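You operate a simulated robot arm through the tools that you are given. There is no shell and no other tool. Be economical: measure what you need, move in short steps, check, and stop when the job is done.

You are at the controls of a simulated two-armed robot. One attempt, no reset.

TASK
Dock the pink sensor and zero the gauge meter on MID range.
Fine: switch it on before zeroing; the mains button pushes the light meter away, so it is held steady with the other hand. Set down upright: what you pick out.

Only the result counts: the job must be done as asked and must still hold three seconds after the hand-in. Knocking over, shifting, dropping, spilling or breaking anything else fails it.

THE ROBOT
Two 7-joint arms with two-finger grippers on one trunk, on a base that drives. Base frame: it is fixed to the floor where the robot stands at the start and does not move with it; the origin is under the middle of the robot, x ahead of it, y to its left, z up; the surface under the hand at the start is at about z = 800. Readings come in mm, degrees, newtons and seconds.
The left shoulder is at the start at [55, 216, 1204], the right one opposite. With the tool pointing down near the work surface each hand reaches from about 220 to 800 mm from the robot's upright axis, wherever it stands, measured 20 degrees to its own side. Places, roughly: dock of the gauge meter [600, 600, 900]; green mains button [600, 300, 800]; range knob [600, 400, 900]; white zero button [600, 400, 900]. Payload 3.18 kg a hand.
The TCP of each hand is the grasp point between the finger pads, 30 mm short of the fingertips. In the tool frame z runs along the fingers and y along their closing line. Largest opening 144 mm; the body of the gripper starts 103 mm behind the TCP.
Orientation is told as [roll, pitch, yaw] about the base's x, y, z axes, in that order, counted from this pose: with the fingers straight down and closing along the base's y, the tool's x points along the base's -x, its y along +y and its z along -z.

THE INTERFACE
- The arms move only by the tool play_rows. It takes "left_rows", "right_rows" or both (then of equal length, played together; a hand with none holds still); each is a list of rows, each a list of 7 numbers: the turn, a rotation vector about the tool's x, y, z in degrees, then the shift along the tool's x, y, z in mm, then the gripper command, from -1 (shut) to 1 (fully open), values between in proportion. In form: [[rx, ry, rz, tx, ty, tz, gripper], ...]. A call has 1 to 12 rows; each row is the pose to reach, as a shift and turn from the pose commanded when the call began, along the tool's axes at that moment. Rows are played at 5 a second. More than 50 mm and 8.6 degrees between two rows, or a gripper value outside its range, and nothing of the call is played. Where a pose cannot be reached the arm comes as near as it can. A force on the tool above 90 N (or 10 N above the force at the start of the call, whichever is more), or a blocked arm, ends the call early, and 0.2 s more pass. Each finger halts on what it meets, pressing with about 44 N; the grip force reading is that of the motor and also rises with nothing between the fingers. The clock runs only during rows and for 0.2 s after the last one: add rows that repeat a pose to give the fingers time. The reply holds the time, the measured pose of the TCP, the force on the tool along the base axes, the opening and the grip force, in the units named above and with some noise, with the torque about the TCP (base axes, N m) and any sound that the robot's microphone picked up.
- Cameras (640 x 400 px; columns grow to the right, rows downward): "scene" is now at [121.6, 50.7, 1401.3]; the picture's right is [0.56, -0.83, 0.00], its down [-0.42, -0.29, -0.86] and it looks along [0.71, 0.48, -0.51] (base axes); focal length 274 px, centre (320, 200). "left" rides on the left gripper at [76, -16, -143] in its tool frame; the picture's right is [0.21, 0.98, 0.00], its down [-0.84, 0.18, -0.51] and it looks along [-0.50, 0.11, 0.86] (tool axes); focal length 218 px, centre (320, 200). "right" rides on the right gripper at [77, 16, -143] in its tool frame; the picture's right is [-0.21, 0.98, 0.00], its down [-0.84, -0.18, -0.51] and it looks along [-0.50, -0.11, 0.86] (tool axes); focal length 218 px, centre (320, 200). There is no depth. A picture from a camera that has moved, and an enlarged one, comes with that camera's place and axes in the base frame and with its lens.
- capture(camera): a new picture of that camera. The clock stands still meanwhile.
- raise_lower(by): slides the trunk up (or, below 0, down) by that many mm; the arms and the scene camera ride with it, the base frame stays. It gives what a move gives, with no picture.
- roll_base(legs): drives the robot by 1 to 6 legs, each [ahead, left, turn to the left] in mm, mm and degrees, along the robot's own axes; the way and the turn of a leg run together, so that a leg with both is an arc; at most 1500 mm and 180 degrees a leg. The arms and the cameras ride along, it lands a little off, and it stops where it bumps. It gives what a move gives.
- turn_head(pan, tilt): turns the head with the scene camera to pan (to the left, within 80 degrees either way) and tilt (down, from -29 to 69), counted from straight ahead of the robot. It gives what a move gives.
- enlarge(camera, box): a new picture of the part [left, top, right, bottom] of that camera's present view, enlarged. The clock stands still meanwhile.
- finish_job(): hands the job in; it is judged then, once.

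Work in short steps. Places have to be worked out from the pictures, the camera data and where the tool is seen: move nearer, look again, correct. Check each grasp and each placing, and mend what went wrong. You have 120 turns and 100 pictures in all, those below and enlarged ones among them. Open the grippers and draw the arms clear of the work before you hand the job in, unless the task says otherwise; then end with one line.

The tools are called after "Request:" as a command line: name --argument value ..., lists and objects as JSON in quotes. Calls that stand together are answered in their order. play_rows: Moves the arms, as the interface text tells. Its arguments: {"type":"object","properties":{"left_rows":{"type":"array","items":{"type":"array","items":{"type":"number"}}},"right_rows":{"type":"array","items":{"type":"array","items":{"type":"number"}}}},"required":[]} The other tools are called the same way: raise_lower (by) slides the trunk up or down; roll_base (legs) drives the base; turn_head (pan, tilt) turns the head that bears the scene camera; capture (camera) takes a picture; enlarge (camera, box) takes an enlarged picture of a part of a camera's view; finish_job () hands the job in.

At the start:

```text
t: 0.0
left_eef_pos: [424.9, 486.2, 1197.8]
left_tool_rot: [0.0, 0.0, 0.0]
left_contact_force: [0.1, 1.2, 0.6]
left_torque: [-0.01, 0.01, 0.01]
left_gripper_width: 144.0
left_grip_force: 0.0
right_eef_pos: [412.3, 69.5, 1190.3]
right_tool_rot: [0.0, 0.1, 0.0]
right_contact_force: [0.5, 0.0, -0.6]
right_torque: [0.01, 0.0, -0.02]
right_gripper_width: 144.1
right_grip_force: 0.1
trunk travel left (down, up): [-284.0, 85.0]
robot x, y, heading: [1.4, 1.9, -0.3]
head pan, tilt: [34.4, 31.0]
```

scene: 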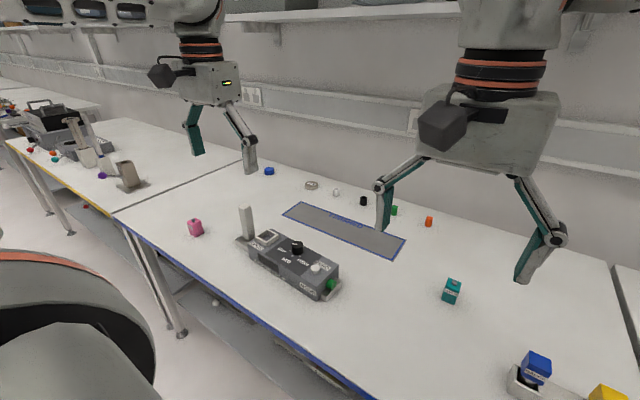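
right: 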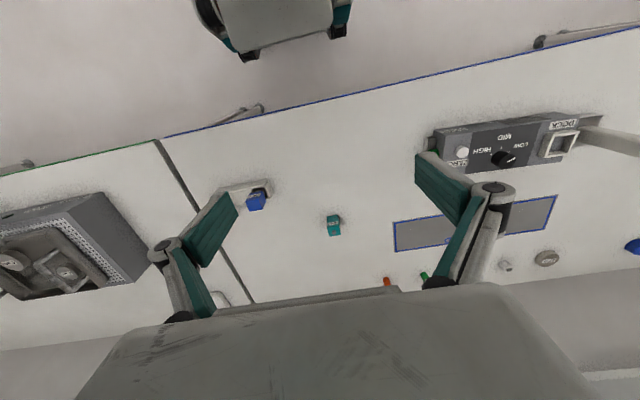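
left: 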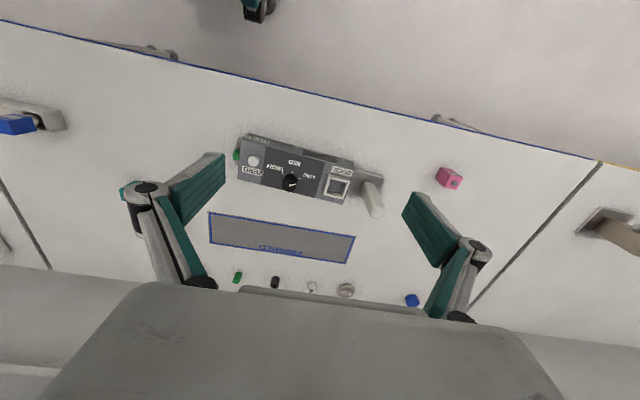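

I see the meter with dock, knob, zero button and green mains button on its end, and a pink sensor to the left. I enlarge for detail.

Request:
enlarge --camera "scene" --box '[170, 180, 370, 305]'

Request:
enlarge --camera "left" --box '[220, 110, 480, 272]'

```text
3.20 times, centred on (270, 242) of scene
camera zoom: at [121.6, 50.7, 1401.3], right [0.56, -0.83, 0.0], down [-0.42, -0.29, -0.86], along [0.71, 0.48, -0.51], focal length 877 px, centre (480, 64)
```

zoom: 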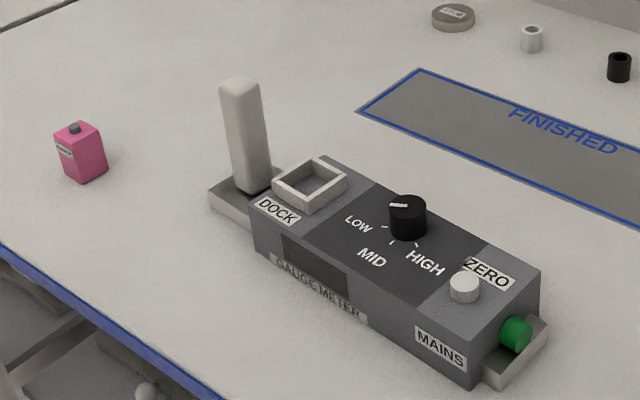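

```text
2.46 times, centred on (350, 191) of left
camera zoom: at [348.9, 469.0, 1338.6], right [-0.21, 0.98, 0.0], down [0.84, 0.18, 0.51], along [0.5, 0.11, -0.86], focal length 537 px, centre (246, 222)
```

zoom: 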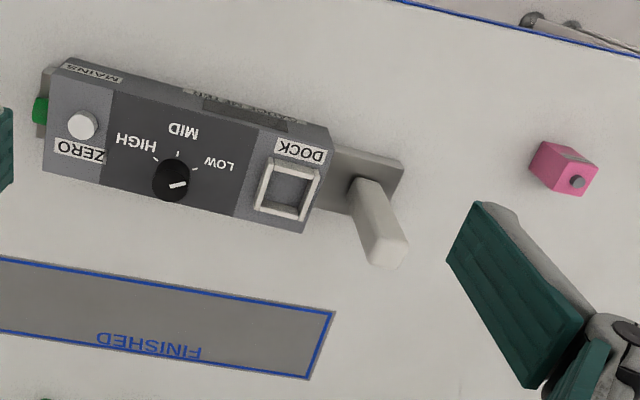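

The dock is near (588,566,~852), the mains button near (562,309,833), and the sensor near (522,857,820), out of left-arm reach. I drive left along the table.

Request:
roll_base --legs '[[0, 350, 0]]'

```text
t: 3.5
left_eef_pos: [423.5, 822.2, 1196.3]
left_tool_rot: [0.1, -0.1, 0.1]
left_contact_force: [0.7, 0.7, 0.3]
left_torque: [-0.05, 0.02, 0.04]
left_gripper_width: 143.9
left_grip_force: 0.0
right_eef_pos: [411.7, 406.3, 1190.5]
right_tool_rot: [0.1, 0.0, 0.0]
right_contact_force: [0.3, 0.1, 0.1]
right_torque: [0.0, -0.01, -0.01]
right_gripper_width: 144.2
right_grip_force: 0.0
trunk travel left (down, up): [-284.0, 85.0]
robot x, y, heading: [-0.6, 334.7, 0.2]
head pan, tilt: [34.4, 31.0]
```

The base moved about 333 mm left. I take pictures from all cameras to triangulate better.

Request:
capture --camera "left"

Request:
capture --camera "right"

Request:
capture --camera "scene"

```text
94 pictures are left
camera left: at [347.0, 805.5, 1338.5], right [-0.21, 0.98, 0.0], down [0.84, 0.18, 0.51], along [0.5, 0.11, -0.86], focal length 218 px, centre (320, 200)
```

left: 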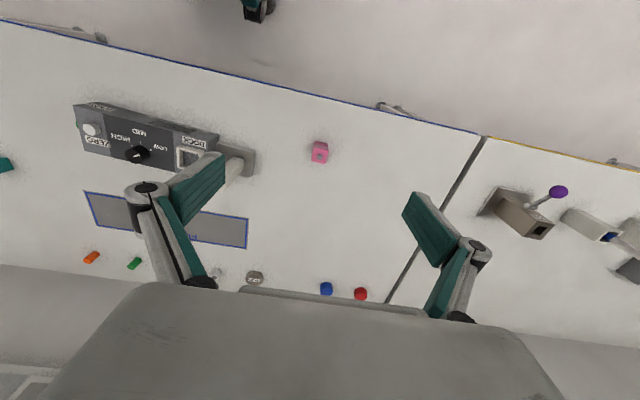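

```text
93 pictures are left
camera right: at [336.2, 424.6, 1333.5], right [0.21, 0.98, 0.0], down [0.84, -0.18, 0.51], along [0.5, -0.1, -0.86], focal length 218 px, centre (320, 200)
```

right: 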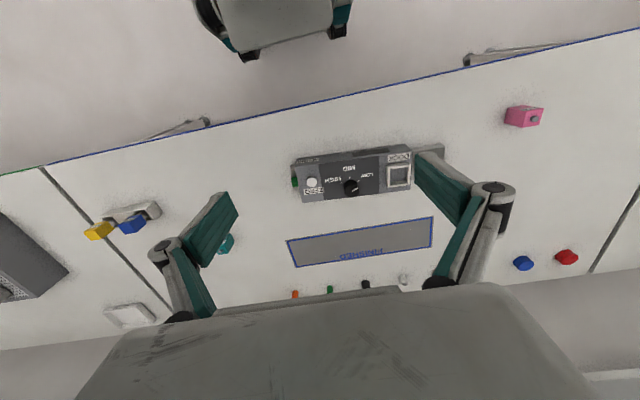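

```text
92 pictures are left
camera scene: at [120.9, 386.5, 1401.3], right [0.57, -0.82, 0.0], down [-0.42, -0.29, -0.86], along [0.71, 0.49, -0.51], focal length 274 px, centre (320, 200)
```

scene: 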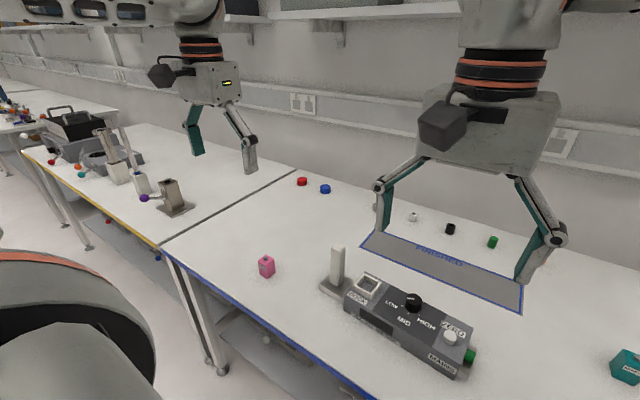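

The sensor is near (517,846,820). I lower the left hand towards it to look closer.

Request:
play_rows --left_rows '[[0, 0, 0, -15, 4, 40, 1], [0, 0, 0, -30, 8, 80, 1], [0, 0, 0, -45, 12, 120, 1], [0, 0, 0, -55, 17, 160, 1], [0, 0, 0, -65, 20, 200, 1], [0, 0, 0, -70, 24, 230, 1], [0, 0, 0, -70, 24, 230, 1]]'

Request:
capture --camera "left"

```text
t: 5.1
left_eef_pos: [493.7, 845.8, 969.0]
left_tool_rot: [0.0, 0.0, 0.2]
left_contact_force: [0.3, 0.3, 0.9]
left_torque: [0.02, -0.02, 0.01]
left_gripper_width: 144.1
left_grip_force: 0.1
right_eef_pos: [412.7, 407.3, 1190.2]
right_tool_rot: [0.1, -0.1, 0.1]
right_contact_force: [0.3, -0.7, 0.7]
right_torque: [0.04, -0.01, 0.03]
right_gripper_width: 144.0
right_grip_force: 0.0
trunk travel left (down, up): [-284.0, 85.0]
robot x, y, heading: [1.1, 334.7, 0.2]
head pan, tilt: [34.4, 31.0]
```

```text
91 pictures are left
camera left: at [416.8, 828.5, 1110.3], right [-0.21, 0.98, 0.0], down [0.84, 0.18, 0.51], along [0.5, 0.11, -0.86], focal length 218 px, centre (320, 200)
```

left: 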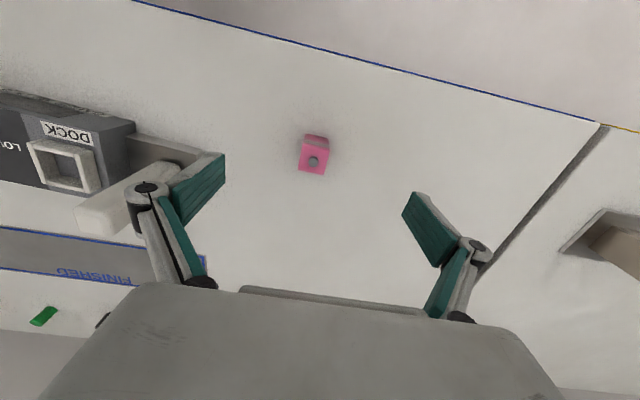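

Request:
enlarge --camera "left" --box '[272, 125, 352, 175]'

Request:
enlarge --camera "left" --box '[0, 80, 240, 230]'

Request:
enlarge --camera "scene" --box '[240, 240, 400, 340]'

```text
8.00 times, centred on (312, 150) of left
camera zoom: at [416.8, 828.5, 1110.3], right [-0.21, 0.98, 0.0], down [0.84, 0.18, 0.51], along [0.5, 0.11, -0.86], focal length 1746 px, centre (384, 600)
```

zoom: 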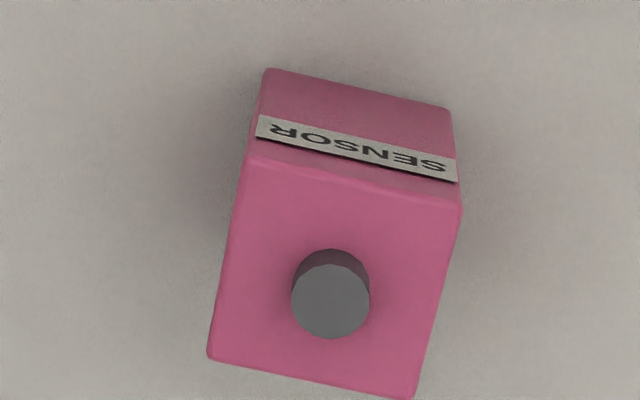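

```text
2.67 times, centred on (120, 155) of left
camera zoom: at [416.8, 828.5, 1110.3], right [-0.21, 0.98, 0.0], down [0.84, 0.18, 0.51], along [0.5, 0.11, -0.86], focal length 582 px, centre (853, 320)
```

zoom: 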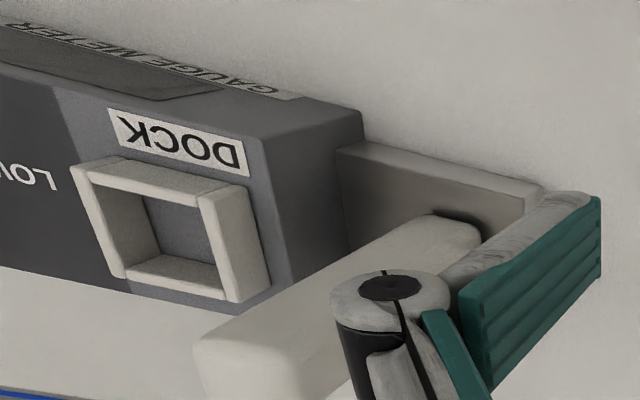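

```text
4.00 times, centred on (320, 290) of scene
camera zoom: at [120.5, 385.9, 1401.4], right [0.57, -0.82, 0.0], down [-0.42, -0.29, -0.86], along [0.71, 0.49, -0.51], focal length 1096 px, centre (320, -160)
```

zoom: 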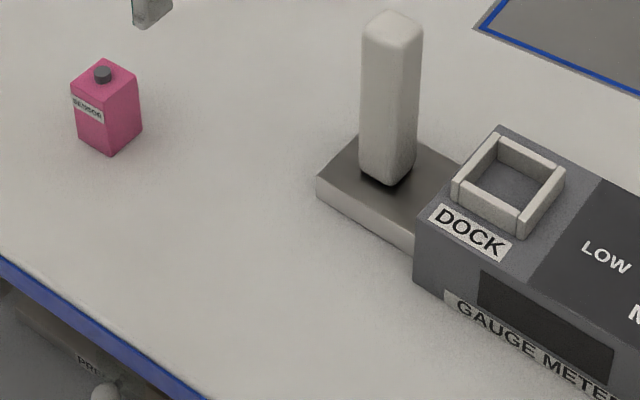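

The sensor stands upright at about (514.5,842), 35 mm wide with its top near 845. I go down to grip its upper half so the lower half can enter the dock, leaving the fingers open for a check.

Request:
play_rows --left_rows '[[0, 0, -1, -10, -2, 40, 0.3], [0, 0, -2, -21, -4, 80, 0.1], [0, 0, -2, -21, -4, 105, 0.1], [0, 0, -2, -21, -4, 116, 0.1], [0, 0, -2, -21, -4, 116, 0.1]]'

Request:
capture --camera "left"

Request:
enlarge --camera "scene" --box '[220, 220, 380, 320]'

```text
t: 6.3
left_eef_pos: [513.9, 840.2, 850.3]
left_tool_rot: [0.1, 0.0, 2.1]
left_contact_force: [-0.4, 0.4, 0.0]
left_torque: [0.0, 0.01, 0.03]
left_gripper_width: 79.5
left_grip_force: 0.1
right_eef_pos: [413.0, 407.7, 1191.1]
right_tool_rot: [-0.1, -0.1, 0.1]
right_contact_force: [0.0, 0.0, 0.7]
right_torque: [0.01, 0.04, 0.01]
right_gripper_width: 144.1
right_grip_force: 0.1
trunk travel left (down, up): [-284.0, 85.0]
robot x, y, heading: [-2.8, 334.6, 0.2]
head pan, tilt: [34.4, 31.0]
```

```text
87 pictures are left
camera left: at [438.0, 820.4, 992.9], right [-0.25, 0.97, 0.0], down [0.83, 0.21, 0.51], along [0.49, 0.12, -0.86], focal length 218 px, centre (320, 200)
```

left: 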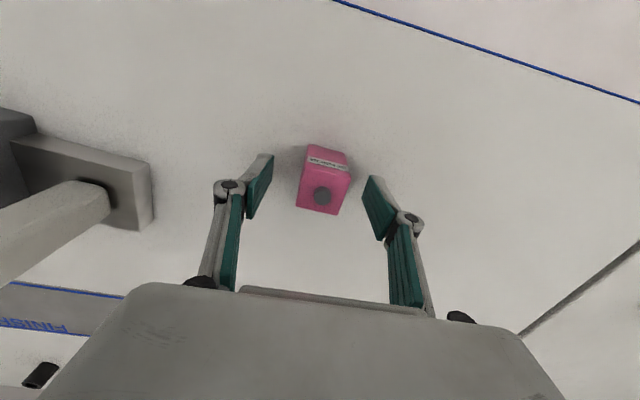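

```text
4.00 times, centred on (300, 270) of scene
camera zoom: at [120.8, 386.3, 1401.3], right [0.57, -0.82, 0.0], down [-0.42, -0.29, -0.86], along [0.71, 0.49, -0.51], focal length 1096 px, centre (400, -80)
```

zoom: 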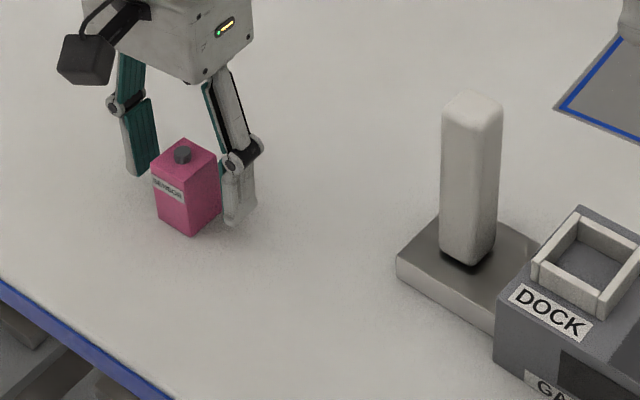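

The sensor top sits right at the TCP's image point, so the hand is well centred. I close the left fingers.

Request:
play_rows --left_rows '[[0, 0, 0, 0, 1, 0, -0.3], [0, 0, 0, 0, 1, 0, -0.8], [0, 0, 0, 0, 1, 0, -1], [0, 0, 0, 0, 1, 0, -1], [0, 0, 0, 0, 1, 0, -1]]'

```text
t: 7.5
left_eef_pos: [514.3, 841.3, 852.1]
left_tool_rot: [-0.1, 0.0, 2.2]
left_contact_force: [-1.1, 0.4, -0.5]
left_torque: [-0.02, 0.01, 0.01]
left_gripper_width: 33.0
left_grip_force: 43.9
right_eef_pos: [412.1, 407.7, 1191.1]
right_tool_rot: [0.1, 0.0, 0.1]
right_contact_force: [-0.1, -0.6, -0.4]
right_torque: [0.01, 0.0, -0.03]
right_gripper_width: 144.1
right_grip_force: 0.1
trunk travel left (down, up): [-284.0, 85.0]
robot x, y, heading: [2.3, 334.7, 0.2]
head pan, tilt: [34.4, 31.0]
```

Gripped at 33 mm. I lift the sensor, and at the same time bring the right hand's camera over the dock for an accurate look.

Request:
play_rows --left_rows '[[0, 0, 0, 0, 1, -15, -1], [0, 0, 0, 0, 1, -50, -1], [0, 0, 0, 0, 1, -90, -1], [0, 0, 0, 0, 1, -130, -1], [0, 0, 0, 0, 1, -150, -1], [0, 0, 0, 0, 1, -150, -1]]' --right_rows '[[0, 0, 0, -10, 25, 30, 0], [0, 0, 0, -25, 50, 65, -0.5], [0, 0, 0, -40, 75, 105, -1], [0, 0, 0, -55, 105, 145, -1], [0, 0, 0, -68, 132, 181, -1], [0, 0, 0, -68, 132, 181, -1]]'

Request:
capture --camera "right"

Request:
capture --camera "left"

```text
refused: row 4 steps farther than a row can; nothing moved
```

```text
85 pictures are left
camera right: at [336.2, 424.4, 1333.6], right [0.21, 0.98, 0.0], down [0.84, -0.18, 0.51], along [0.5, -0.1, -0.86], focal length 218 px, centre (320, 200)
```

right: 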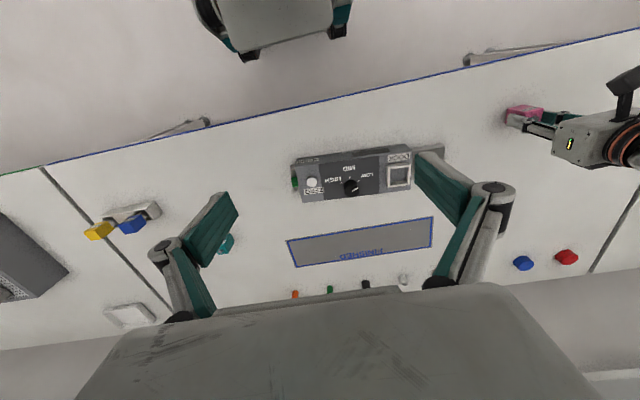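

```text
84 pictures are left
camera left: at [438.6, 821.7, 993.0], right [-0.25, 0.97, 0.0], down [0.84, 0.21, 0.51], along [0.49, 0.12, -0.86], focal length 218 px, centre (320, 200)
```

left: 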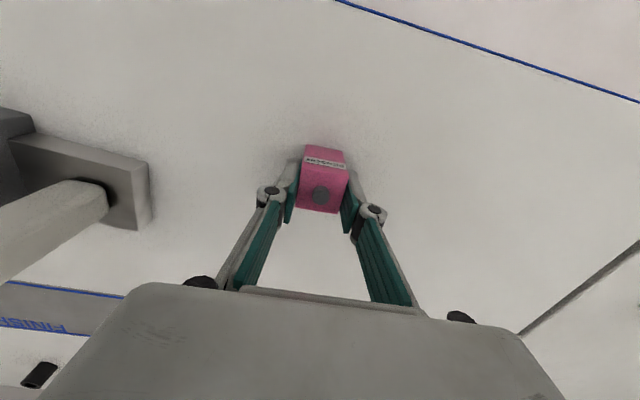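

A step was too long, so nothing moved. I repeat it with smaller steps.

Request:
play_rows --left_rows '[[0, 0, 0, 0, 1, -10, -1], [0, 0, 0, 0, 1, -35, -1], [0, 0, 0, 0, 1, -65, -1], [0, 0, 0, 0, 1, -95, -1], [0, 0, 0, 0, 1, -125, -1], [0, 0, 0, 0, 1, -150, -1], [0, 0, 0, 0, 1, -150, -1]]' --right_rows '[[0, 0, 0, -11, 22, 30, 0], [0, 0, 0, -22, 44, 60, -0.5], [0, 0, 0, -33, 66, 90, -1], [0, 0, 0, -45, 88, 120, -1], [0, 0, 0, -57, 110, 150, -1], [0, 0, 0, -68, 132, 181, -1], [0, 0, 0, -68, 132, 181, -1]]'

Request:
capture --camera "right"

Request:
capture --camera "left"

```text
t: 8.8
left_eef_pos: [513.2, 841.7, 974.2]
left_tool_rot: [0.0, 0.1, 2.0]
left_contact_force: [-0.6, -0.5, -0.4]
left_torque: [-0.02, 0.02, 0.01]
left_gripper_width: 33.0
left_grip_force: 44.0
right_eef_pos: [535.3, 464.3, 1094.2]
right_tool_rot: [6.7, 0.2, -8.6]
right_contact_force: [0.5, 0.1, -0.2]
right_torque: [-0.01, 0.01, 0.01]
right_gripper_width: 0.2
right_grip_force: 30.6
trunk travel left (down, up): [-284.0, 85.0]
robot x, y, heading: [-0.5, 333.9, 0.2]
head pan, tilt: [34.4, 31.0]
stopped in row 6 (right hand): the arm was blocked; the commanded pose is now the measured one
```

```text
83 pictures are left
camera right: at [460.3, 476.4, 1239.2], right [0.35, 0.93, 0.11], down [0.8, -0.36, 0.48], along [0.49, -0.08, -0.87], focal length 218 px, centre (320, 200)
```

right: 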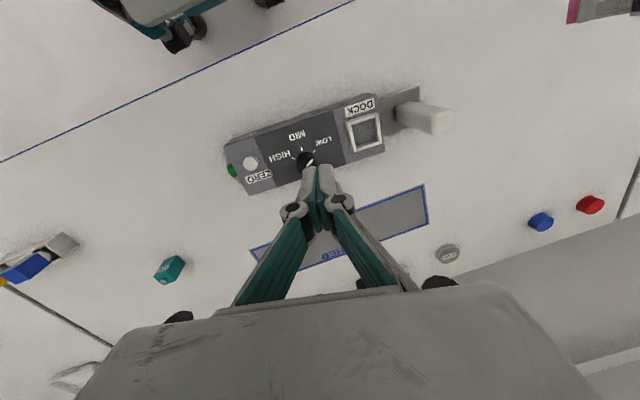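

```text
82 pictures are left
camera left: at [437.9, 823.1, 1115.8], right [-0.25, 0.97, 0.0], down [0.84, 0.21, 0.51], along [0.49, 0.13, -0.86], focal length 218 px, centre (320, 200)
```

left: 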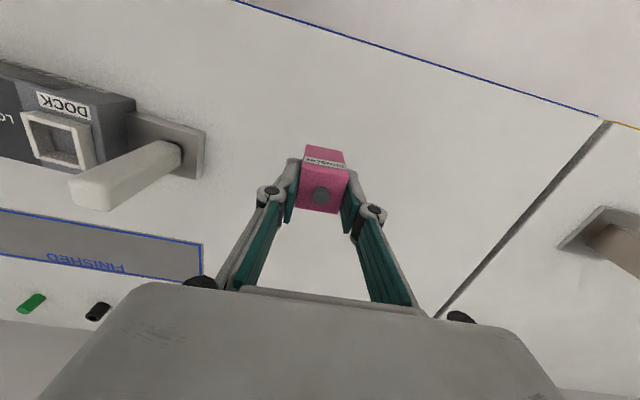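

The right arm met a limit, but its view of the meter is good. I enlarge it there.

Request:
enlarge --camera "right" --box '[216, 80, 456, 230]'

Request:
enlarge --camera "left" --box '[0, 50, 240, 200]'

Request:
enlarge --camera "scene" --box '[300, 230, 500, 355]'

```text
2.67 times, centred on (336, 155) of right
camera zoom: at [460.3, 476.4, 1239.2], right [0.35, 0.93, 0.11], down [0.8, -0.36, 0.48], along [0.49, -0.08, -0.87], focal length 582 px, centre (277, 320)
```

zoom: 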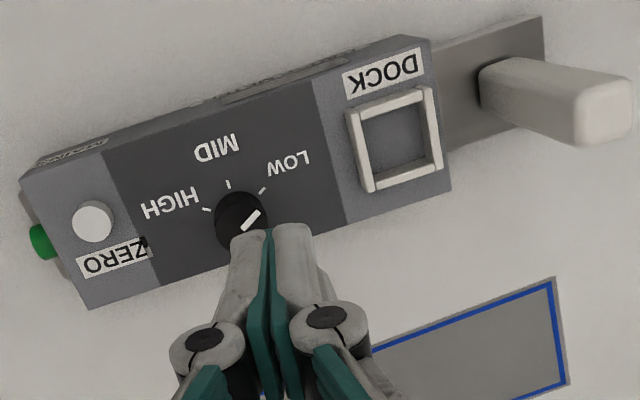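

```text
2.67 times, centred on (120, 125) of left
camera zoom: at [437.9, 823.1, 1115.8], right [-0.25, 0.97, 0.0], down [0.84, 0.21, 0.51], along [0.49, 0.13, -0.86], focal length 582 px, centre (853, 400)
```

zoom: 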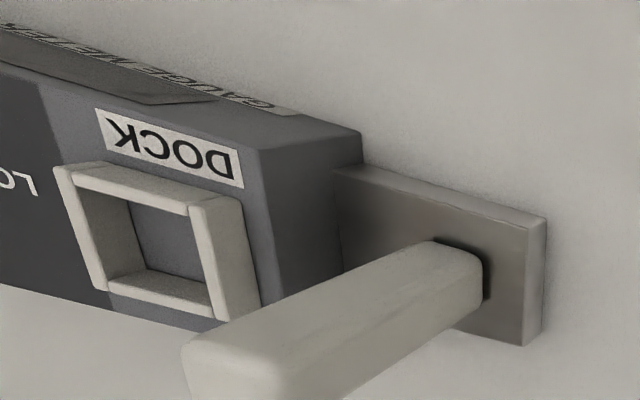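

```text
3.20 times, centred on (400, 292) of scene
camera zoom: at [121.6, 385.8, 1401.2], right [0.57, -0.82, 0.0], down [-0.42, -0.29, -0.86], along [0.71, 0.49, -0.51], focal length 877 px, centre (64, -96)
```

zoom: 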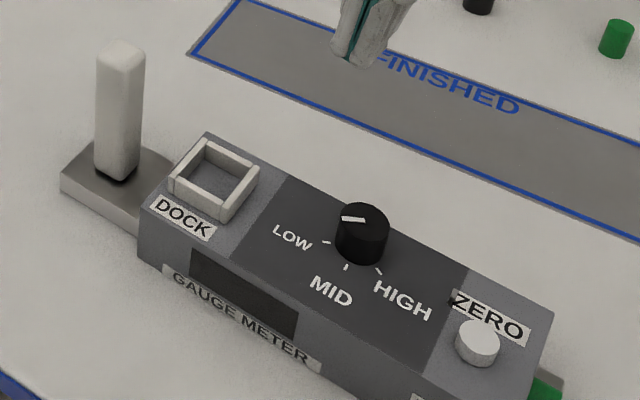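

The dock centre is about (585,562), yaw about -5.5°, with its rim top near 865. I withdraw the right hand and raise the left one clear of the post.

Request:
play_rows --right_rows '[[1.3, 0, -1.7, 18, -28, -21, -1], [2.7, 0, -3.4, 36, -57, -42, -1], [4, 0, -5.1, 53, -86, -63, -1], [5.3, 0, -6.9, 71, -114, -84, -1], [6.7, 0, -8.6, 88, -143, -105, -1], [6.7, 0, -8.6, 88, -143, -105, -1]]' --left_rows '[[0, 0, 1, 0, 0, -10, -1], [0, 0, 2, 0, 0, -20, -1], [0, 0, 3, 0, 0, -30, -1], [0, 0, 4, 0, 0, -40, -1], [0, 0, 6, 0, 0, -50, -1], [0, 0, 7.5, 0, 0, -50, -1]]'

```text
t: 10.2
left_eef_pos: [513.0, 843.5, 1022.8]
left_tool_rot: [0.0, 0.0, -5.4]
left_contact_force: [0.1, 0.4, -0.3]
left_torque: [-0.03, -0.01, 0.02]
left_gripper_width: 33.1
left_grip_force: 44.2
right_eef_pos: [424.8, 325.8, 1183.0]
right_tool_rot: [-0.2, -0.3, 0.3]
right_contact_force: [0.6, 0.4, -0.3]
right_torque: [-0.02, 0.0, 0.01]
right_gripper_width: 0.0
right_grip_force: 30.8
trunk travel left (down, up): [-284.0, 85.0]
robot x, y, heading: [0.9, 337.1, 0.1]
head pan, tilt: [34.4, 31.0]
```

Both are in place; I carry the sensor over the dock at height.

Request:
play_rows --left_rows '[[0, 0, 0, -14, -39, 0, -1], [0, 0, 0, -28, -78, 0, -1], [0, 0, 0, -42, -117, 0, -1], [0, 0, 0, -56, -156, 0, -1], [0, 0, 0, -70, -195, 0, -1], [0, 0, 0, -84, -234, 0, -1], [0, 0, 0, -98, -273.5, 0, -1], [0, 0, 0, -98, -273.5, 40, -1], [0, 0, 0, -98, -273.5, 70, -1], [0, 0, 0, -98, -273.5, 70, -1]]'

Request:
capture --camera "left"

Request:
enlarge --camera "scene" --box '[300, 205, 460, 305]'

Request:
capture --camera "right"

```text
t: 12.4
left_eef_pos: [576.7, 568.6, 958.6]
left_tool_rot: [-0.1, -0.1, -5.3]
left_contact_force: [0.0, -0.6, -1.6]
left_torque: [0.01, -0.01, 0.03]
left_gripper_width: 33.2
left_grip_force: 43.9
left hand out of reach, approached as far as the arm can: row 8, 9, 10
right_eef_pos: [426.4, 326.2, 1184.3]
right_tool_rot: [-0.1, -0.4, 0.3]
right_contact_force: [0.2, -0.3, 0.4]
right_torque: [-0.05, 0.0, -0.02]
right_gripper_width: 0.0
right_grip_force: 30.7
trunk travel left (down, up): [-284.0, 85.0]
robot x, y, heading: [-4.3, 334.5, 0.0]
head pan, tilt: [34.4, 31.0]
```

```text
78 pictures are left
camera left: at [499.3, 559.3, 1099.7], right [-0.12, 0.99, 0.0], down [0.85, 0.1, 0.51], along [0.51, 0.06, -0.86], focal length 218 px, centre (320, 200)
```

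left: 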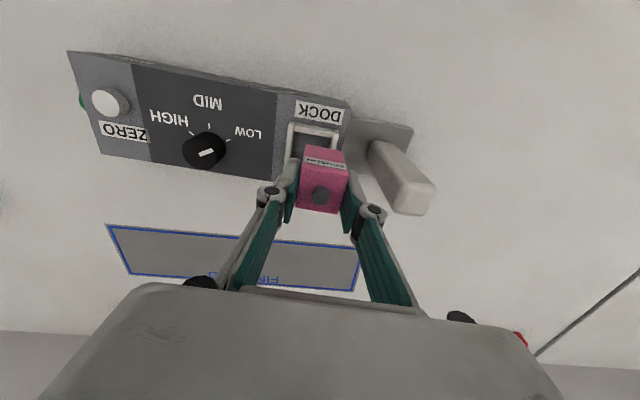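

```text
4.00 times, centred on (380, 255) of scene
camera zoom: at [120.8, 386.3, 1401.3], right [0.57, -0.82, 0.0], down [-0.42, -0.29, -0.86], along [0.71, 0.49, -0.51], focal length 1096 px, centre (80, -20)
```

zoom: 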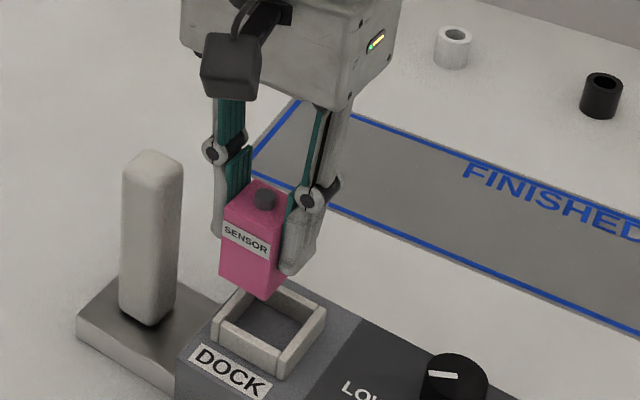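

```text
76 pictures are left
camera right: at [348.1, 342.2, 1325.7], right [0.2, 0.98, 0.0], down [0.84, -0.18, 0.51], along [0.5, -0.11, -0.86], focal length 218 px, centre (320, 200)
```

right: 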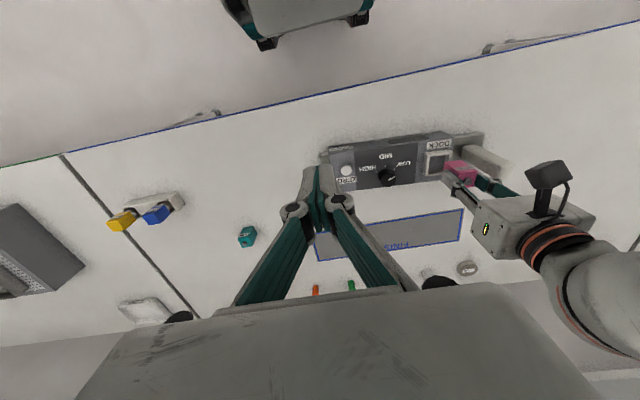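

The hand stopped about 8 mm short of the command, near some joint limit, and the dock looks to be nearer x≈577. I shift slightly and test reach while still above the rim.

Request:
play_rows --left_rows '[[0, 0, 0, 4, -1, -8, -1], [0, 0, 0, 8, -2, -8, -1], [0, 0, 0, 8, -2, 2, -1], [0, 0, 0, 8, -2, 2, -1]]'

```text
t: 13.4
left_eef_pos: [568.8, 567.8, 955.8]
left_tool_rot: [0.0, -0.1, -5.2]
left_contact_force: [-0.4, 0.1, -0.3]
left_torque: [-0.01, 0.02, -0.02]
left_gripper_width: 33.1
left_grip_force: 44.2
right_eef_pos: [424.0, 324.8, 1183.4]
right_tool_rot: [-0.2, -0.5, 0.3]
right_contact_force: [0.4, 0.0, 0.7]
right_torque: [-0.01, -0.03, 0.02]
right_gripper_width: 0.2
right_grip_force: 30.6
trunk travel left (down, up): [-284.0, 85.0]
robot x, y, heading: [-2.4, 334.4, 0.2]
head pan, tilt: [34.4, 31.0]
```

The commanded pose was reset to the reached one. I now try (577,562,950).

Request:
play_rows --left_rows '[[0, 0, 0, -8.5, -5.3, 0, -1], [0, 0, 0, -8.5, -5.3, 6, -1], [0, 0, 0, -8.5, -5.3, 6, -1]]'

```text
t: 14.2
left_eef_pos: [571.7, 566.5, 952.2]
left_tool_rot: [0.0, -0.1, -5.4]
left_contact_force: [0.4, 0.4, -0.1]
left_torque: [0.01, -0.01, 0.02]
left_gripper_width: 32.9
left_grip_force: 44.4
left hand out of reach, approached as far as the arm can: row 1, 2, 3
right_eef_pos: [425.4, 324.3, 1183.0]
right_tool_rot: [0.0, -0.4, 0.3]
right_contact_force: [-0.4, 0.3, -0.2]
right_torque: [0.02, -0.01, 0.01]
right_gripper_width: 0.1
right_grip_force: 31.0
trunk travel left (down, up): [-284.0, 85.0]
robot x, y, heading: [-2.0, 335.2, -0.0]
head pan, tilt: [34.4, 31.0]
```

It's a real workspace limit towards the inside. I lift, then drive the base right so the dock lies further to the left arm's own side.

Request:
play_rows --left_rows '[[0, 0, 0, 10, 0, -30, -1], [0, 0, 0, 20, 0, -60, -1], [0, 0, 0, 20, 0, -75, -1]]'

Request:
roll_base --legs '[[0, -140, 0]]'

```text
t: 15.0
left_eef_pos: [551.8, 569.4, 1027.4]
left_tool_rot: [0.0, 0.0, -5.3]
left_contact_force: [0.0, -0.4, -0.9]
left_torque: [0.0, 0.05, 0.02]
left_gripper_width: 32.7
left_grip_force: 43.2
right_eef_pos: [425.9, 325.4, 1183.1]
right_tool_rot: [-0.1, -0.3, 0.2]
right_contact_force: [-0.4, 1.4, 0.1]
right_torque: [0.0, 0.01, 0.01]
right_gripper_width: 0.2
right_grip_force: 30.4
trunk travel left (down, up): [-284.0, 85.0]
robot x, y, heading: [0.8, 337.3, -0.0]
head pan, tilt: [34.4, 31.0]
```

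```text
t: 16.8
left_eef_pos: [552.8, 429.2, 1027.5]
left_tool_rot: [0.1, 0.0, -5.6]
left_contact_force: [0.0, -0.1, -0.9]
left_torque: [0.02, 0.0, 0.0]
left_gripper_width: 33.1
left_grip_force: 44.2
right_eef_pos: [426.0, 187.2, 1182.9]
right_tool_rot: [-0.2, -0.5, 0.0]
right_contact_force: [0.2, 0.2, 0.6]
right_torque: [0.03, -0.01, -0.01]
right_gripper_width: 0.2
right_grip_force: 30.7
trunk travel left (down, up): [-284.0, 85.0]
robot x, y, heading: [-1.1, 197.1, -0.3]
head pan, tilt: [34.4, 31.0]
```

Now I bring the sensor back over the dock at (577,561,950).

Request:
play_rows --left_rows '[[0, 0, 0, -4, 40, 0, -1], [0, 0, 0, -8, 85, 0, -1], [0, 0, 0, -11.5, 133.7, 0, -1], [0, 0, 0, -11.5, 133.7, 40, -1], [0, 0, 0, -11.5, 133.7, 77, -1], [0, 0, 0, -11.5, 133.7, 77, -1]]'

Request:
capture --camera "left"

Request:
capture --camera "scene"

```text
t: 18.2
left_eef_pos: [575.9, 565.3, 952.3]
left_tool_rot: [0.1, 0.0, -5.5]
left_contact_force: [0.4, -0.4, -1.2]
left_torque: [0.0, 0.02, 0.02]
left_gripper_width: 33.0
left_grip_force: 44.2
right_eef_pos: [425.7, 184.5, 1183.8]
right_tool_rot: [-0.2, -0.6, 0.0]
right_contact_force: [-0.5, 0.5, -0.6]
right_torque: [0.02, -0.03, 0.0]
right_gripper_width: 0.2
right_grip_force: 31.2
trunk travel left (down, up): [-284.0, 85.0]
robot x, y, heading: [-0.3, 196.2, 0.1]
head pan, tilt: [34.4, 31.0]
```

```text
75 pictures are left
camera left: at [498.5, 556.2, 1092.9], right [-0.11, 0.99, 0.0], down [0.86, 0.1, 0.51], along [0.5, 0.06, -0.86], focal length 218 px, centre (320, 200)
```

left: 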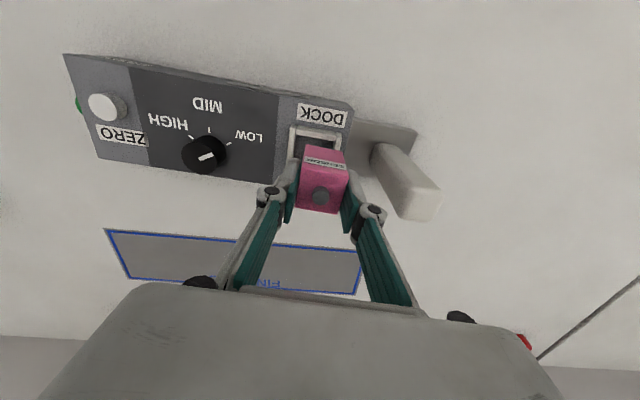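

```text
74 pictures are left
camera scene: at [121.1, 247.1, 1401.4], right [0.56, -0.83, 0.0], down [-0.42, -0.29, -0.86], along [0.71, 0.48, -0.51], focal length 274 px, centre (320, 200)
```

scene: 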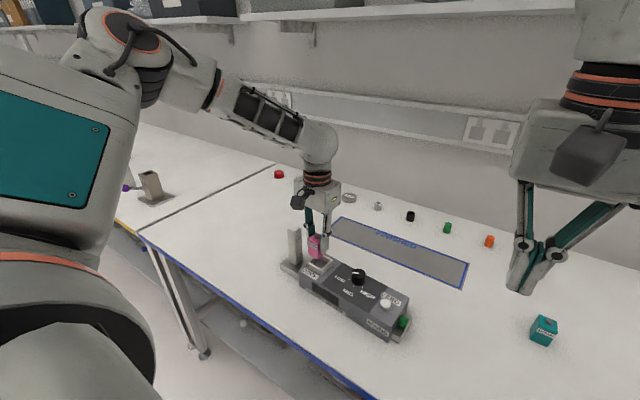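

Reach is fine here. I enlarge both views to measure the sensor against the dock rim.

Request:
enlarge --camera "left" --box '[264, 90, 384, 165]'

Request:
enlarge --camera "scene" --box '[272, 225, 368, 285]'

```text
5.33 times, centred on (324, 128) of left
camera zoom: at [498.5, 556.2, 1092.9], right [-0.11, 0.99, 0.0], down [0.86, 0.1, 0.51], along [0.5, 0.06, -0.86], focal length 1164 px, centre (299, 587)
```

zoom: 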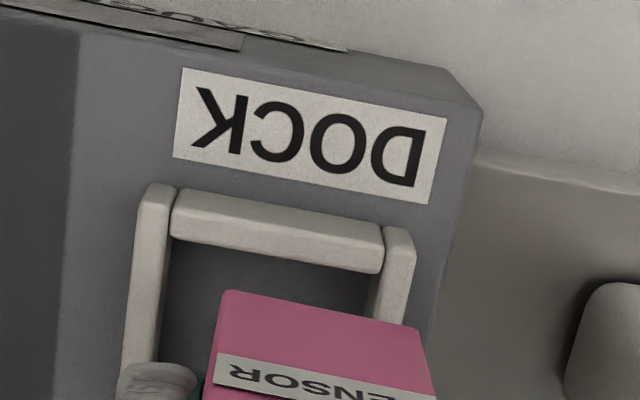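

```text
6.67 times, centred on (320, 255) of scene
camera zoom: at [121.1, 247.1, 1401.4], right [0.56, -0.83, 0.0], down [-0.42, -0.29, -0.86], along [0.71, 0.48, -0.51], focal length 1827 px, centre (320, -167)
```

zoom: 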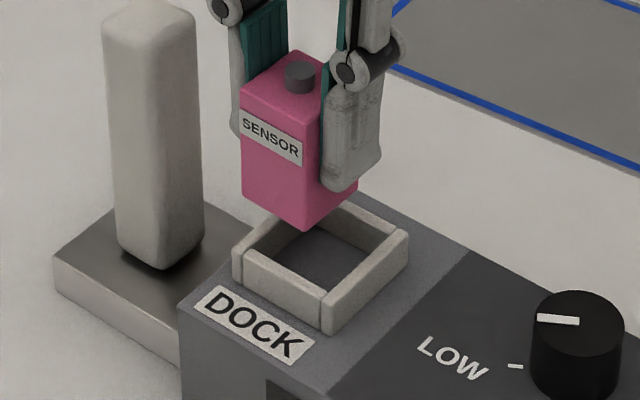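

The sensor needs about 8 mm towards -y and a trifle +x. I correct, lower to just above the rim and look again.

Request:
play_rows --left_rows '[[0, 0, 0, -2.4, -8.1, 0, -1], [0, 0, 0, -2.4, -8.1, 15, -1], [0, 0, 0, -2.4, -8.1, 15, -1]]'

Request:
enlarge --camera "left" --box '[264, 90, 384, 165]'

Request:
enlarge --camera "scene" --box '[272, 225, 368, 285]'

```text
t: 19.0
left_eef_pos: [578.1, 554.6, 935.8]
left_tool_rot: [0.1, 0.0, -5.5]
left_contact_force: [-0.1, 0.6, -1.1]
left_torque: [0.02, -0.03, 0.01]
left_gripper_width: 32.7
left_grip_force: 43.6
right_eef_pos: [426.3, 184.8, 1183.3]
right_tool_rot: [-0.1, -0.6, 0.1]
right_contact_force: [0.4, -0.1, 0.2]
right_torque: [0.0, 0.02, 0.01]
right_gripper_width: 0.2
right_grip_force: 30.7
trunk travel left (down, up): [-284.0, 85.0]
robot x, y, heading: [-3.5, 201.6, 0.2]
head pan, tilt: [34.4, 31.0]
```

```text
5.33 times, centred on (324, 128) of left
camera zoom: at [501.2, 545.6, 1078.0], right [-0.11, 0.99, 0.0], down [0.86, 0.1, 0.51], along [0.5, 0.06, -0.86], focal length 1164 px, centre (299, 587)
```

zoom: 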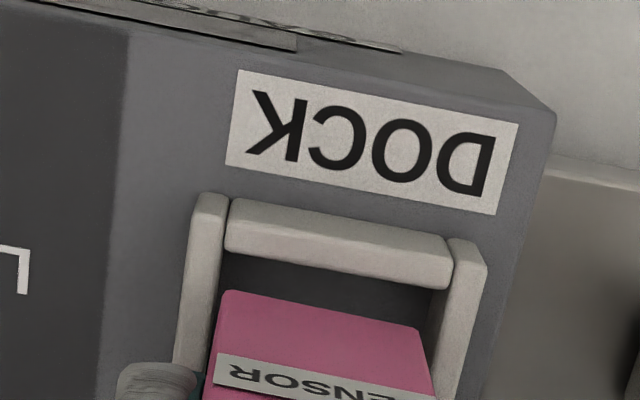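

```text
6.67 times, centred on (320, 255) of scene
camera zoom: at [121.1, 247.2, 1401.4], right [0.56, -0.83, 0.0], down [-0.42, -0.29, -0.86], along [0.71, 0.48, -0.51], focal length 1827 px, centre (320, -167)
```

zoom: 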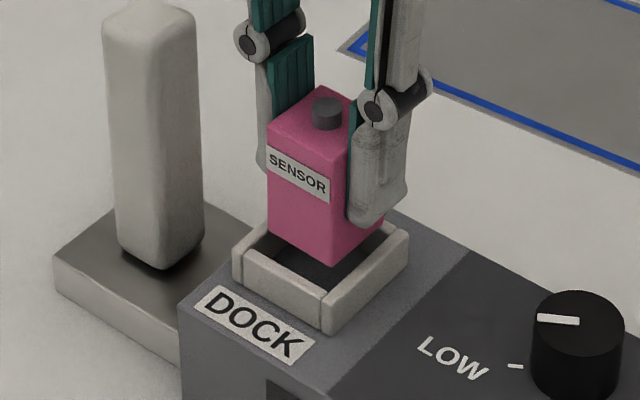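

The sensor is nearly centred, needing about +4 mm in y. I adjust and lower a little more.

Request:
play_rows --left_rows '[[0, 0, 0, -0.6, 4, 0, -1], [0, 0, 0, -0.6, 4, 9, -1], [0, 0, 0, -0.6, 4, 9, -1]]'

Request:
enlarge --camera "left" --box '[264, 90, 384, 165]'

Request:
enlarge --camera "scene" --box '[290, 235, 354, 275]'

```text
t: 19.8
left_eef_pos: [578.4, 560.2, 929.2]
left_tool_rot: [0.1, 0.0, -5.5]
left_contact_force: [-0.3, 0.1, -0.3]
left_torque: [0.01, 0.01, 0.02]
left_gripper_width: 32.9
left_grip_force: 44.1
right_eef_pos: [425.2, 185.8, 1183.6]
right_tool_rot: [-0.1, -0.5, 0.1]
right_contact_force: [0.3, -0.2, -0.3]
right_torque: [0.04, 0.01, -0.01]
right_gripper_width: 0.1
right_grip_force: 30.0
trunk travel left (down, up): [-284.0, 85.0]
robot x, y, heading: [-0.4, 196.6, -0.0]
head pan, tilt: [34.4, 31.0]
```

```text
5.33 times, centred on (324, 128) of left
camera zoom: at [501.5, 549.2, 1070.3], right [-0.11, 0.99, 0.0], down [0.86, 0.1, 0.51], along [0.5, 0.06, -0.86], focal length 1164 px, centre (299, 587)
```

zoom: 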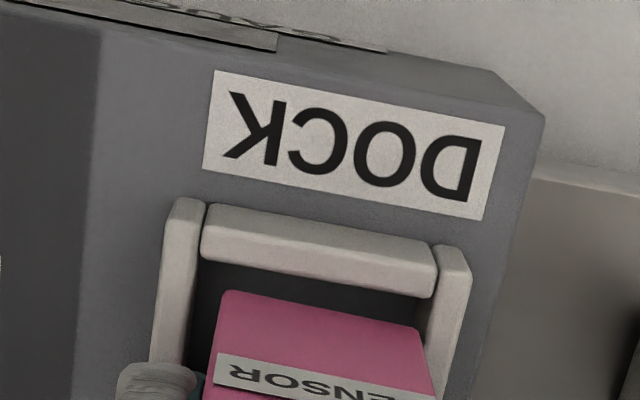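

```text
10.00 times, centred on (322, 255) of scene
camera zoom: at [121.2, 247.6, 1401.3], right [0.56, -0.83, 0.0], down [-0.42, -0.29, -0.86], along [0.71, 0.48, -0.51], focal length 2740 px, centre (300, -350)
```

zoom: 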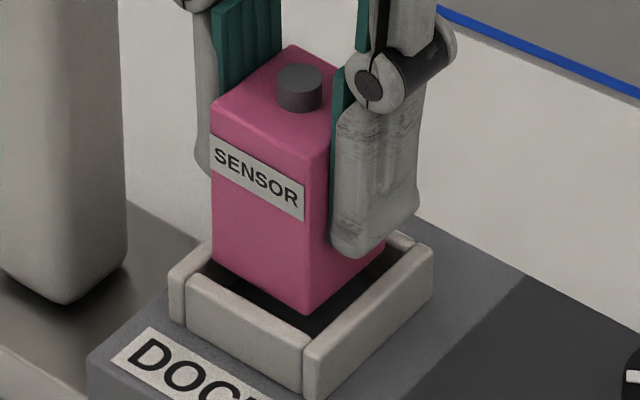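

The sensor is within the opening. I lower gently into the dock, watching force.

Request:
play_rows --left_rows '[[0, 0, 0, -0.5, 1, 3, -1], [0, 0, 0, -0.5, 1, 7, -1], [0, 0, 0, -0.5, 1, 11, -1], [0, 0, 0, -0.5, 1, 13, -1]]'

Request:
enlarge --camera "scene" --box '[290, 235, 354, 275]'

Request:
enlarge --camera "left" --box '[264, 90, 384, 165]'

```text
t: 20.8
left_eef_pos: [579.8, 558.0, 914.3]
left_tool_rot: [0.2, -0.1, -5.5]
left_contact_force: [0.0, 0.1, -1.2]
left_torque: [-0.01, 0.0, 0.04]
left_gripper_width: 33.2
left_grip_force: 44.4
right_eef_pos: [426.5, 185.3, 1182.2]
right_tool_rot: [-0.1, -0.4, 0.1]
right_contact_force: [0.8, 0.4, -0.7]
right_torque: [-0.01, 0.01, 0.0]
right_gripper_width: 0.1
right_grip_force: 30.2
trunk travel left (down, up): [-284.0, 85.0]
robot x, y, heading: [-1.0, 195.8, -0.2]
head pan, tilt: [34.4, 31.0]
```

```text
10.00 times, centred on (322, 255) of scene
camera zoom: at [121.3, 247.5, 1401.3], right [0.56, -0.83, 0.0], down [-0.42, -0.29, -0.86], along [0.71, 0.48, -0.51], focal length 2740 px, centre (300, -350)
```

zoom: 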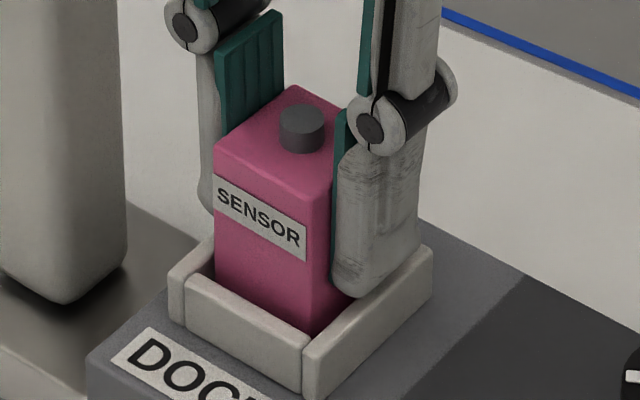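

```text
5.33 times, centred on (324, 128) of left
camera zoom: at [502.1, 548.7, 1056.4], right [-0.11, 0.99, 0.0], down [0.86, 0.1, 0.51], along [0.5, 0.06, -0.86], focal length 1164 px, centre (299, 587)
```

zoom: 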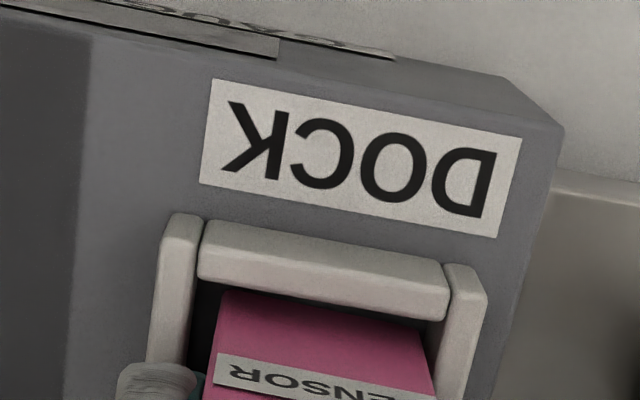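

It's entering cleanly. I keep lowering until it touches.

Request:
play_rows --left_rows '[[0, 0, 0, 0, 0, 2, -1], [0, 0, 0, 0, 0, 4, -1], [0, 0, 0, 0, 0, 6, -1], [0, 0, 0, 0, 0, 6, -1]]'

Request:
enlarge --camera "scene" --box '[290, 235, 354, 275]'

```text
t: 21.8
left_eef_pos: [579.7, 558.4, 910.5]
left_tool_rot: [0.1, -0.2, -5.5]
left_contact_force: [-1.0, 3.0, 15.2]
left_torque: [-0.01, 0.07, -0.03]
left_gripper_width: 33.0
left_grip_force: 44.1
right_eef_pos: [425.2, 186.9, 1182.6]
right_tool_rot: [0.0, -0.5, 0.1]
right_contact_force: [0.6, 0.4, -1.2]
right_torque: [0.04, -0.01, 0.01]
right_gripper_width: 0.0
right_grip_force: 31.1
trunk travel left (down, up): [-284.0, 85.0]
robot x, y, heading: [-0.6, 194.5, -0.1]
head pan, tilt: [34.4, 31.0]
```

```text
10.00 times, centred on (322, 255) of scene
camera zoom: at [120.0, 247.1, 1401.6], right [0.57, -0.83, 0.0], down [-0.42, -0.29, -0.86], along [0.71, 0.48, -0.51], focal length 2740 px, centre (300, -350)
```

zoom: 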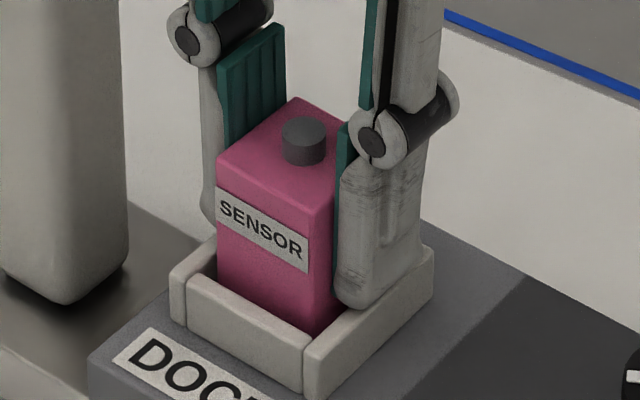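

Contact at 15 N with the sensor down in the dock. I release slightly and retreat upward.

Request:
play_rows --left_rows '[[0, 0, 0, 0, 0, 4, -0.5], [0, 0, 0, 0, 0, 4, -0.3], [0, 0, 0, 0, 0, 4, -0.3], [0, 0, 0, 0, 0, -20, -0.3], [0, 0, 0, 0, 0, -60, -0.3], [0, 0, 0, 0, 0, -100, -0.3], [0, 0, 0, 30, 0, -120, -0.3]]'

Request:
capture --camera "left"

Request:
enlarge --camera "scene" --box '[272, 225, 432, 325]'

```text
t: 23.4
left_eef_pos: [547.4, 562.6, 1027.8]
left_tool_rot: [0.1, -0.1, -5.5]
left_contact_force: [-1.2, -0.1, 0.2]
left_torque: [0.0, 0.01, 0.0]
left_gripper_width: 50.4
left_grip_force: 0.1
right_eef_pos: [424.0, 186.9, 1185.5]
right_tool_rot: [-0.2, -0.5, 0.0]
right_contact_force: [-1.1, 0.0, -0.1]
right_torque: [-0.02, -0.05, -0.01]
right_gripper_width: 0.0
right_grip_force: 30.3
trunk travel left (down, up): [-284.0, 85.0]
robot x, y, heading: [0.3, 197.6, 0.2]
head pan, tilt: [34.4, 31.0]
```

```text
64 pictures are left
camera left: at [469.3, 552.4, 1169.0], right [-0.11, 0.99, 0.0], down [0.86, 0.1, 0.51], along [0.51, 0.06, -0.86], focal length 218 px, centre (320, 200)
```

left: 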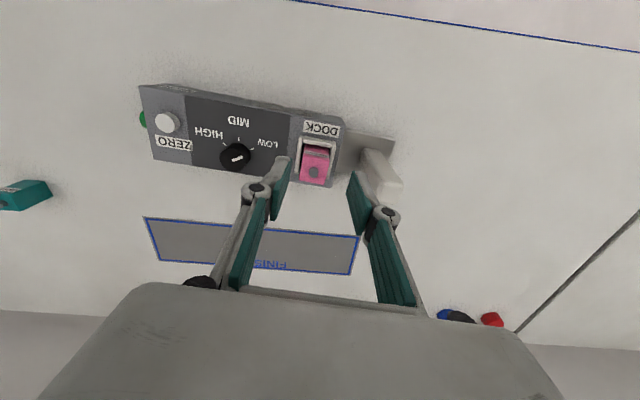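

```text
4.00 times, centred on (352, 275) of scene
camera zoom: at [119.3, 247.8, 1401.6], right [0.57, -0.82, 0.0], down [-0.42, -0.29, -0.86], along [0.71, 0.48, -0.51], focal length 1096 px, centre (192, -100)
```

zoom: 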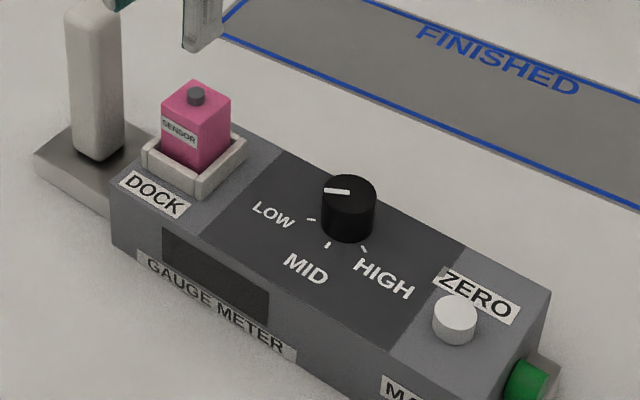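

The sensor stands in the dock. Next I locate the post with the left hand's camera so that it can hold the meter.

Request:
play_rows --left_rows '[[0, 0, 0, -3, 40, 0, -0.1], [0, 0, 0, -5, 81, 0, 0], [0, 0, 0, -5, 81, 0, 0]]'

Request:
enlarge --camera "left" --box '[200, 80, 440, 230]'

Request:
enlarge --camera "scene" --box '[250, 205, 346, 265]'

```text
t: 24.2
left_eef_pos: [563.0, 643.8, 1027.9]
left_tool_rot: [0.1, 0.0, -5.5]
left_contact_force: [-0.4, -0.2, -0.2]
left_torque: [0.01, -0.03, 0.03]
left_gripper_width: 71.7
left_grip_force: 0.0
right_eef_pos: [425.3, 185.5, 1182.6]
right_tool_rot: [-0.1, -0.6, 0.1]
right_contact_force: [-0.1, -0.1, 0.0]
right_torque: [0.02, 0.0, -0.04]
right_gripper_width: 0.1
right_grip_force: 30.8
trunk travel left (down, up): [-284.0, 85.0]
robot x, y, heading: [-1.7, 194.5, -0.0]
head pan, tilt: [34.4, 31.0]
```

```text
2.67 times, centred on (320, 155) of left
camera zoom: at [485.5, 634.6, 1170.1], right [-0.11, 0.99, 0.0], down [0.86, 0.1, 0.51], along [0.5, 0.06, -0.86], focal length 582 px, centre (320, 320)
```

zoom: 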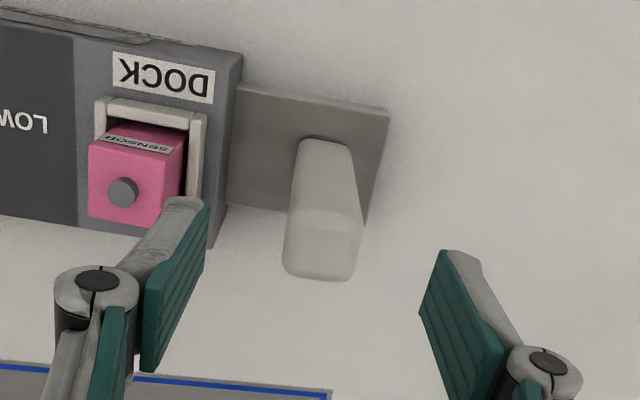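

```text
6.67 times, centred on (298, 235) of scene
camera zoom: at [121.0, 246.9, 1401.4], right [0.56, -0.83, 0.0], down [-0.42, -0.29, -0.86], along [0.71, 0.48, -0.51], focal length 1827 px, centre (467, -33)
```

zoom: 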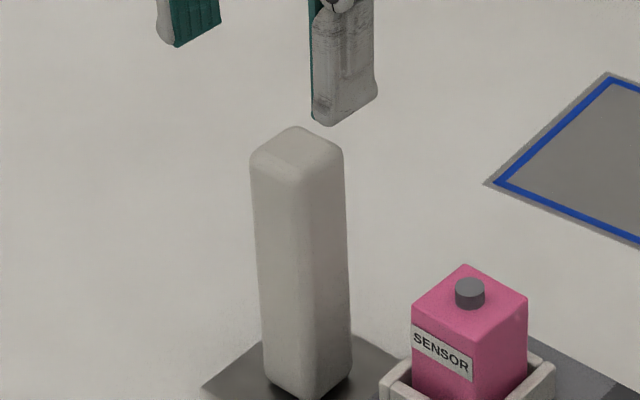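

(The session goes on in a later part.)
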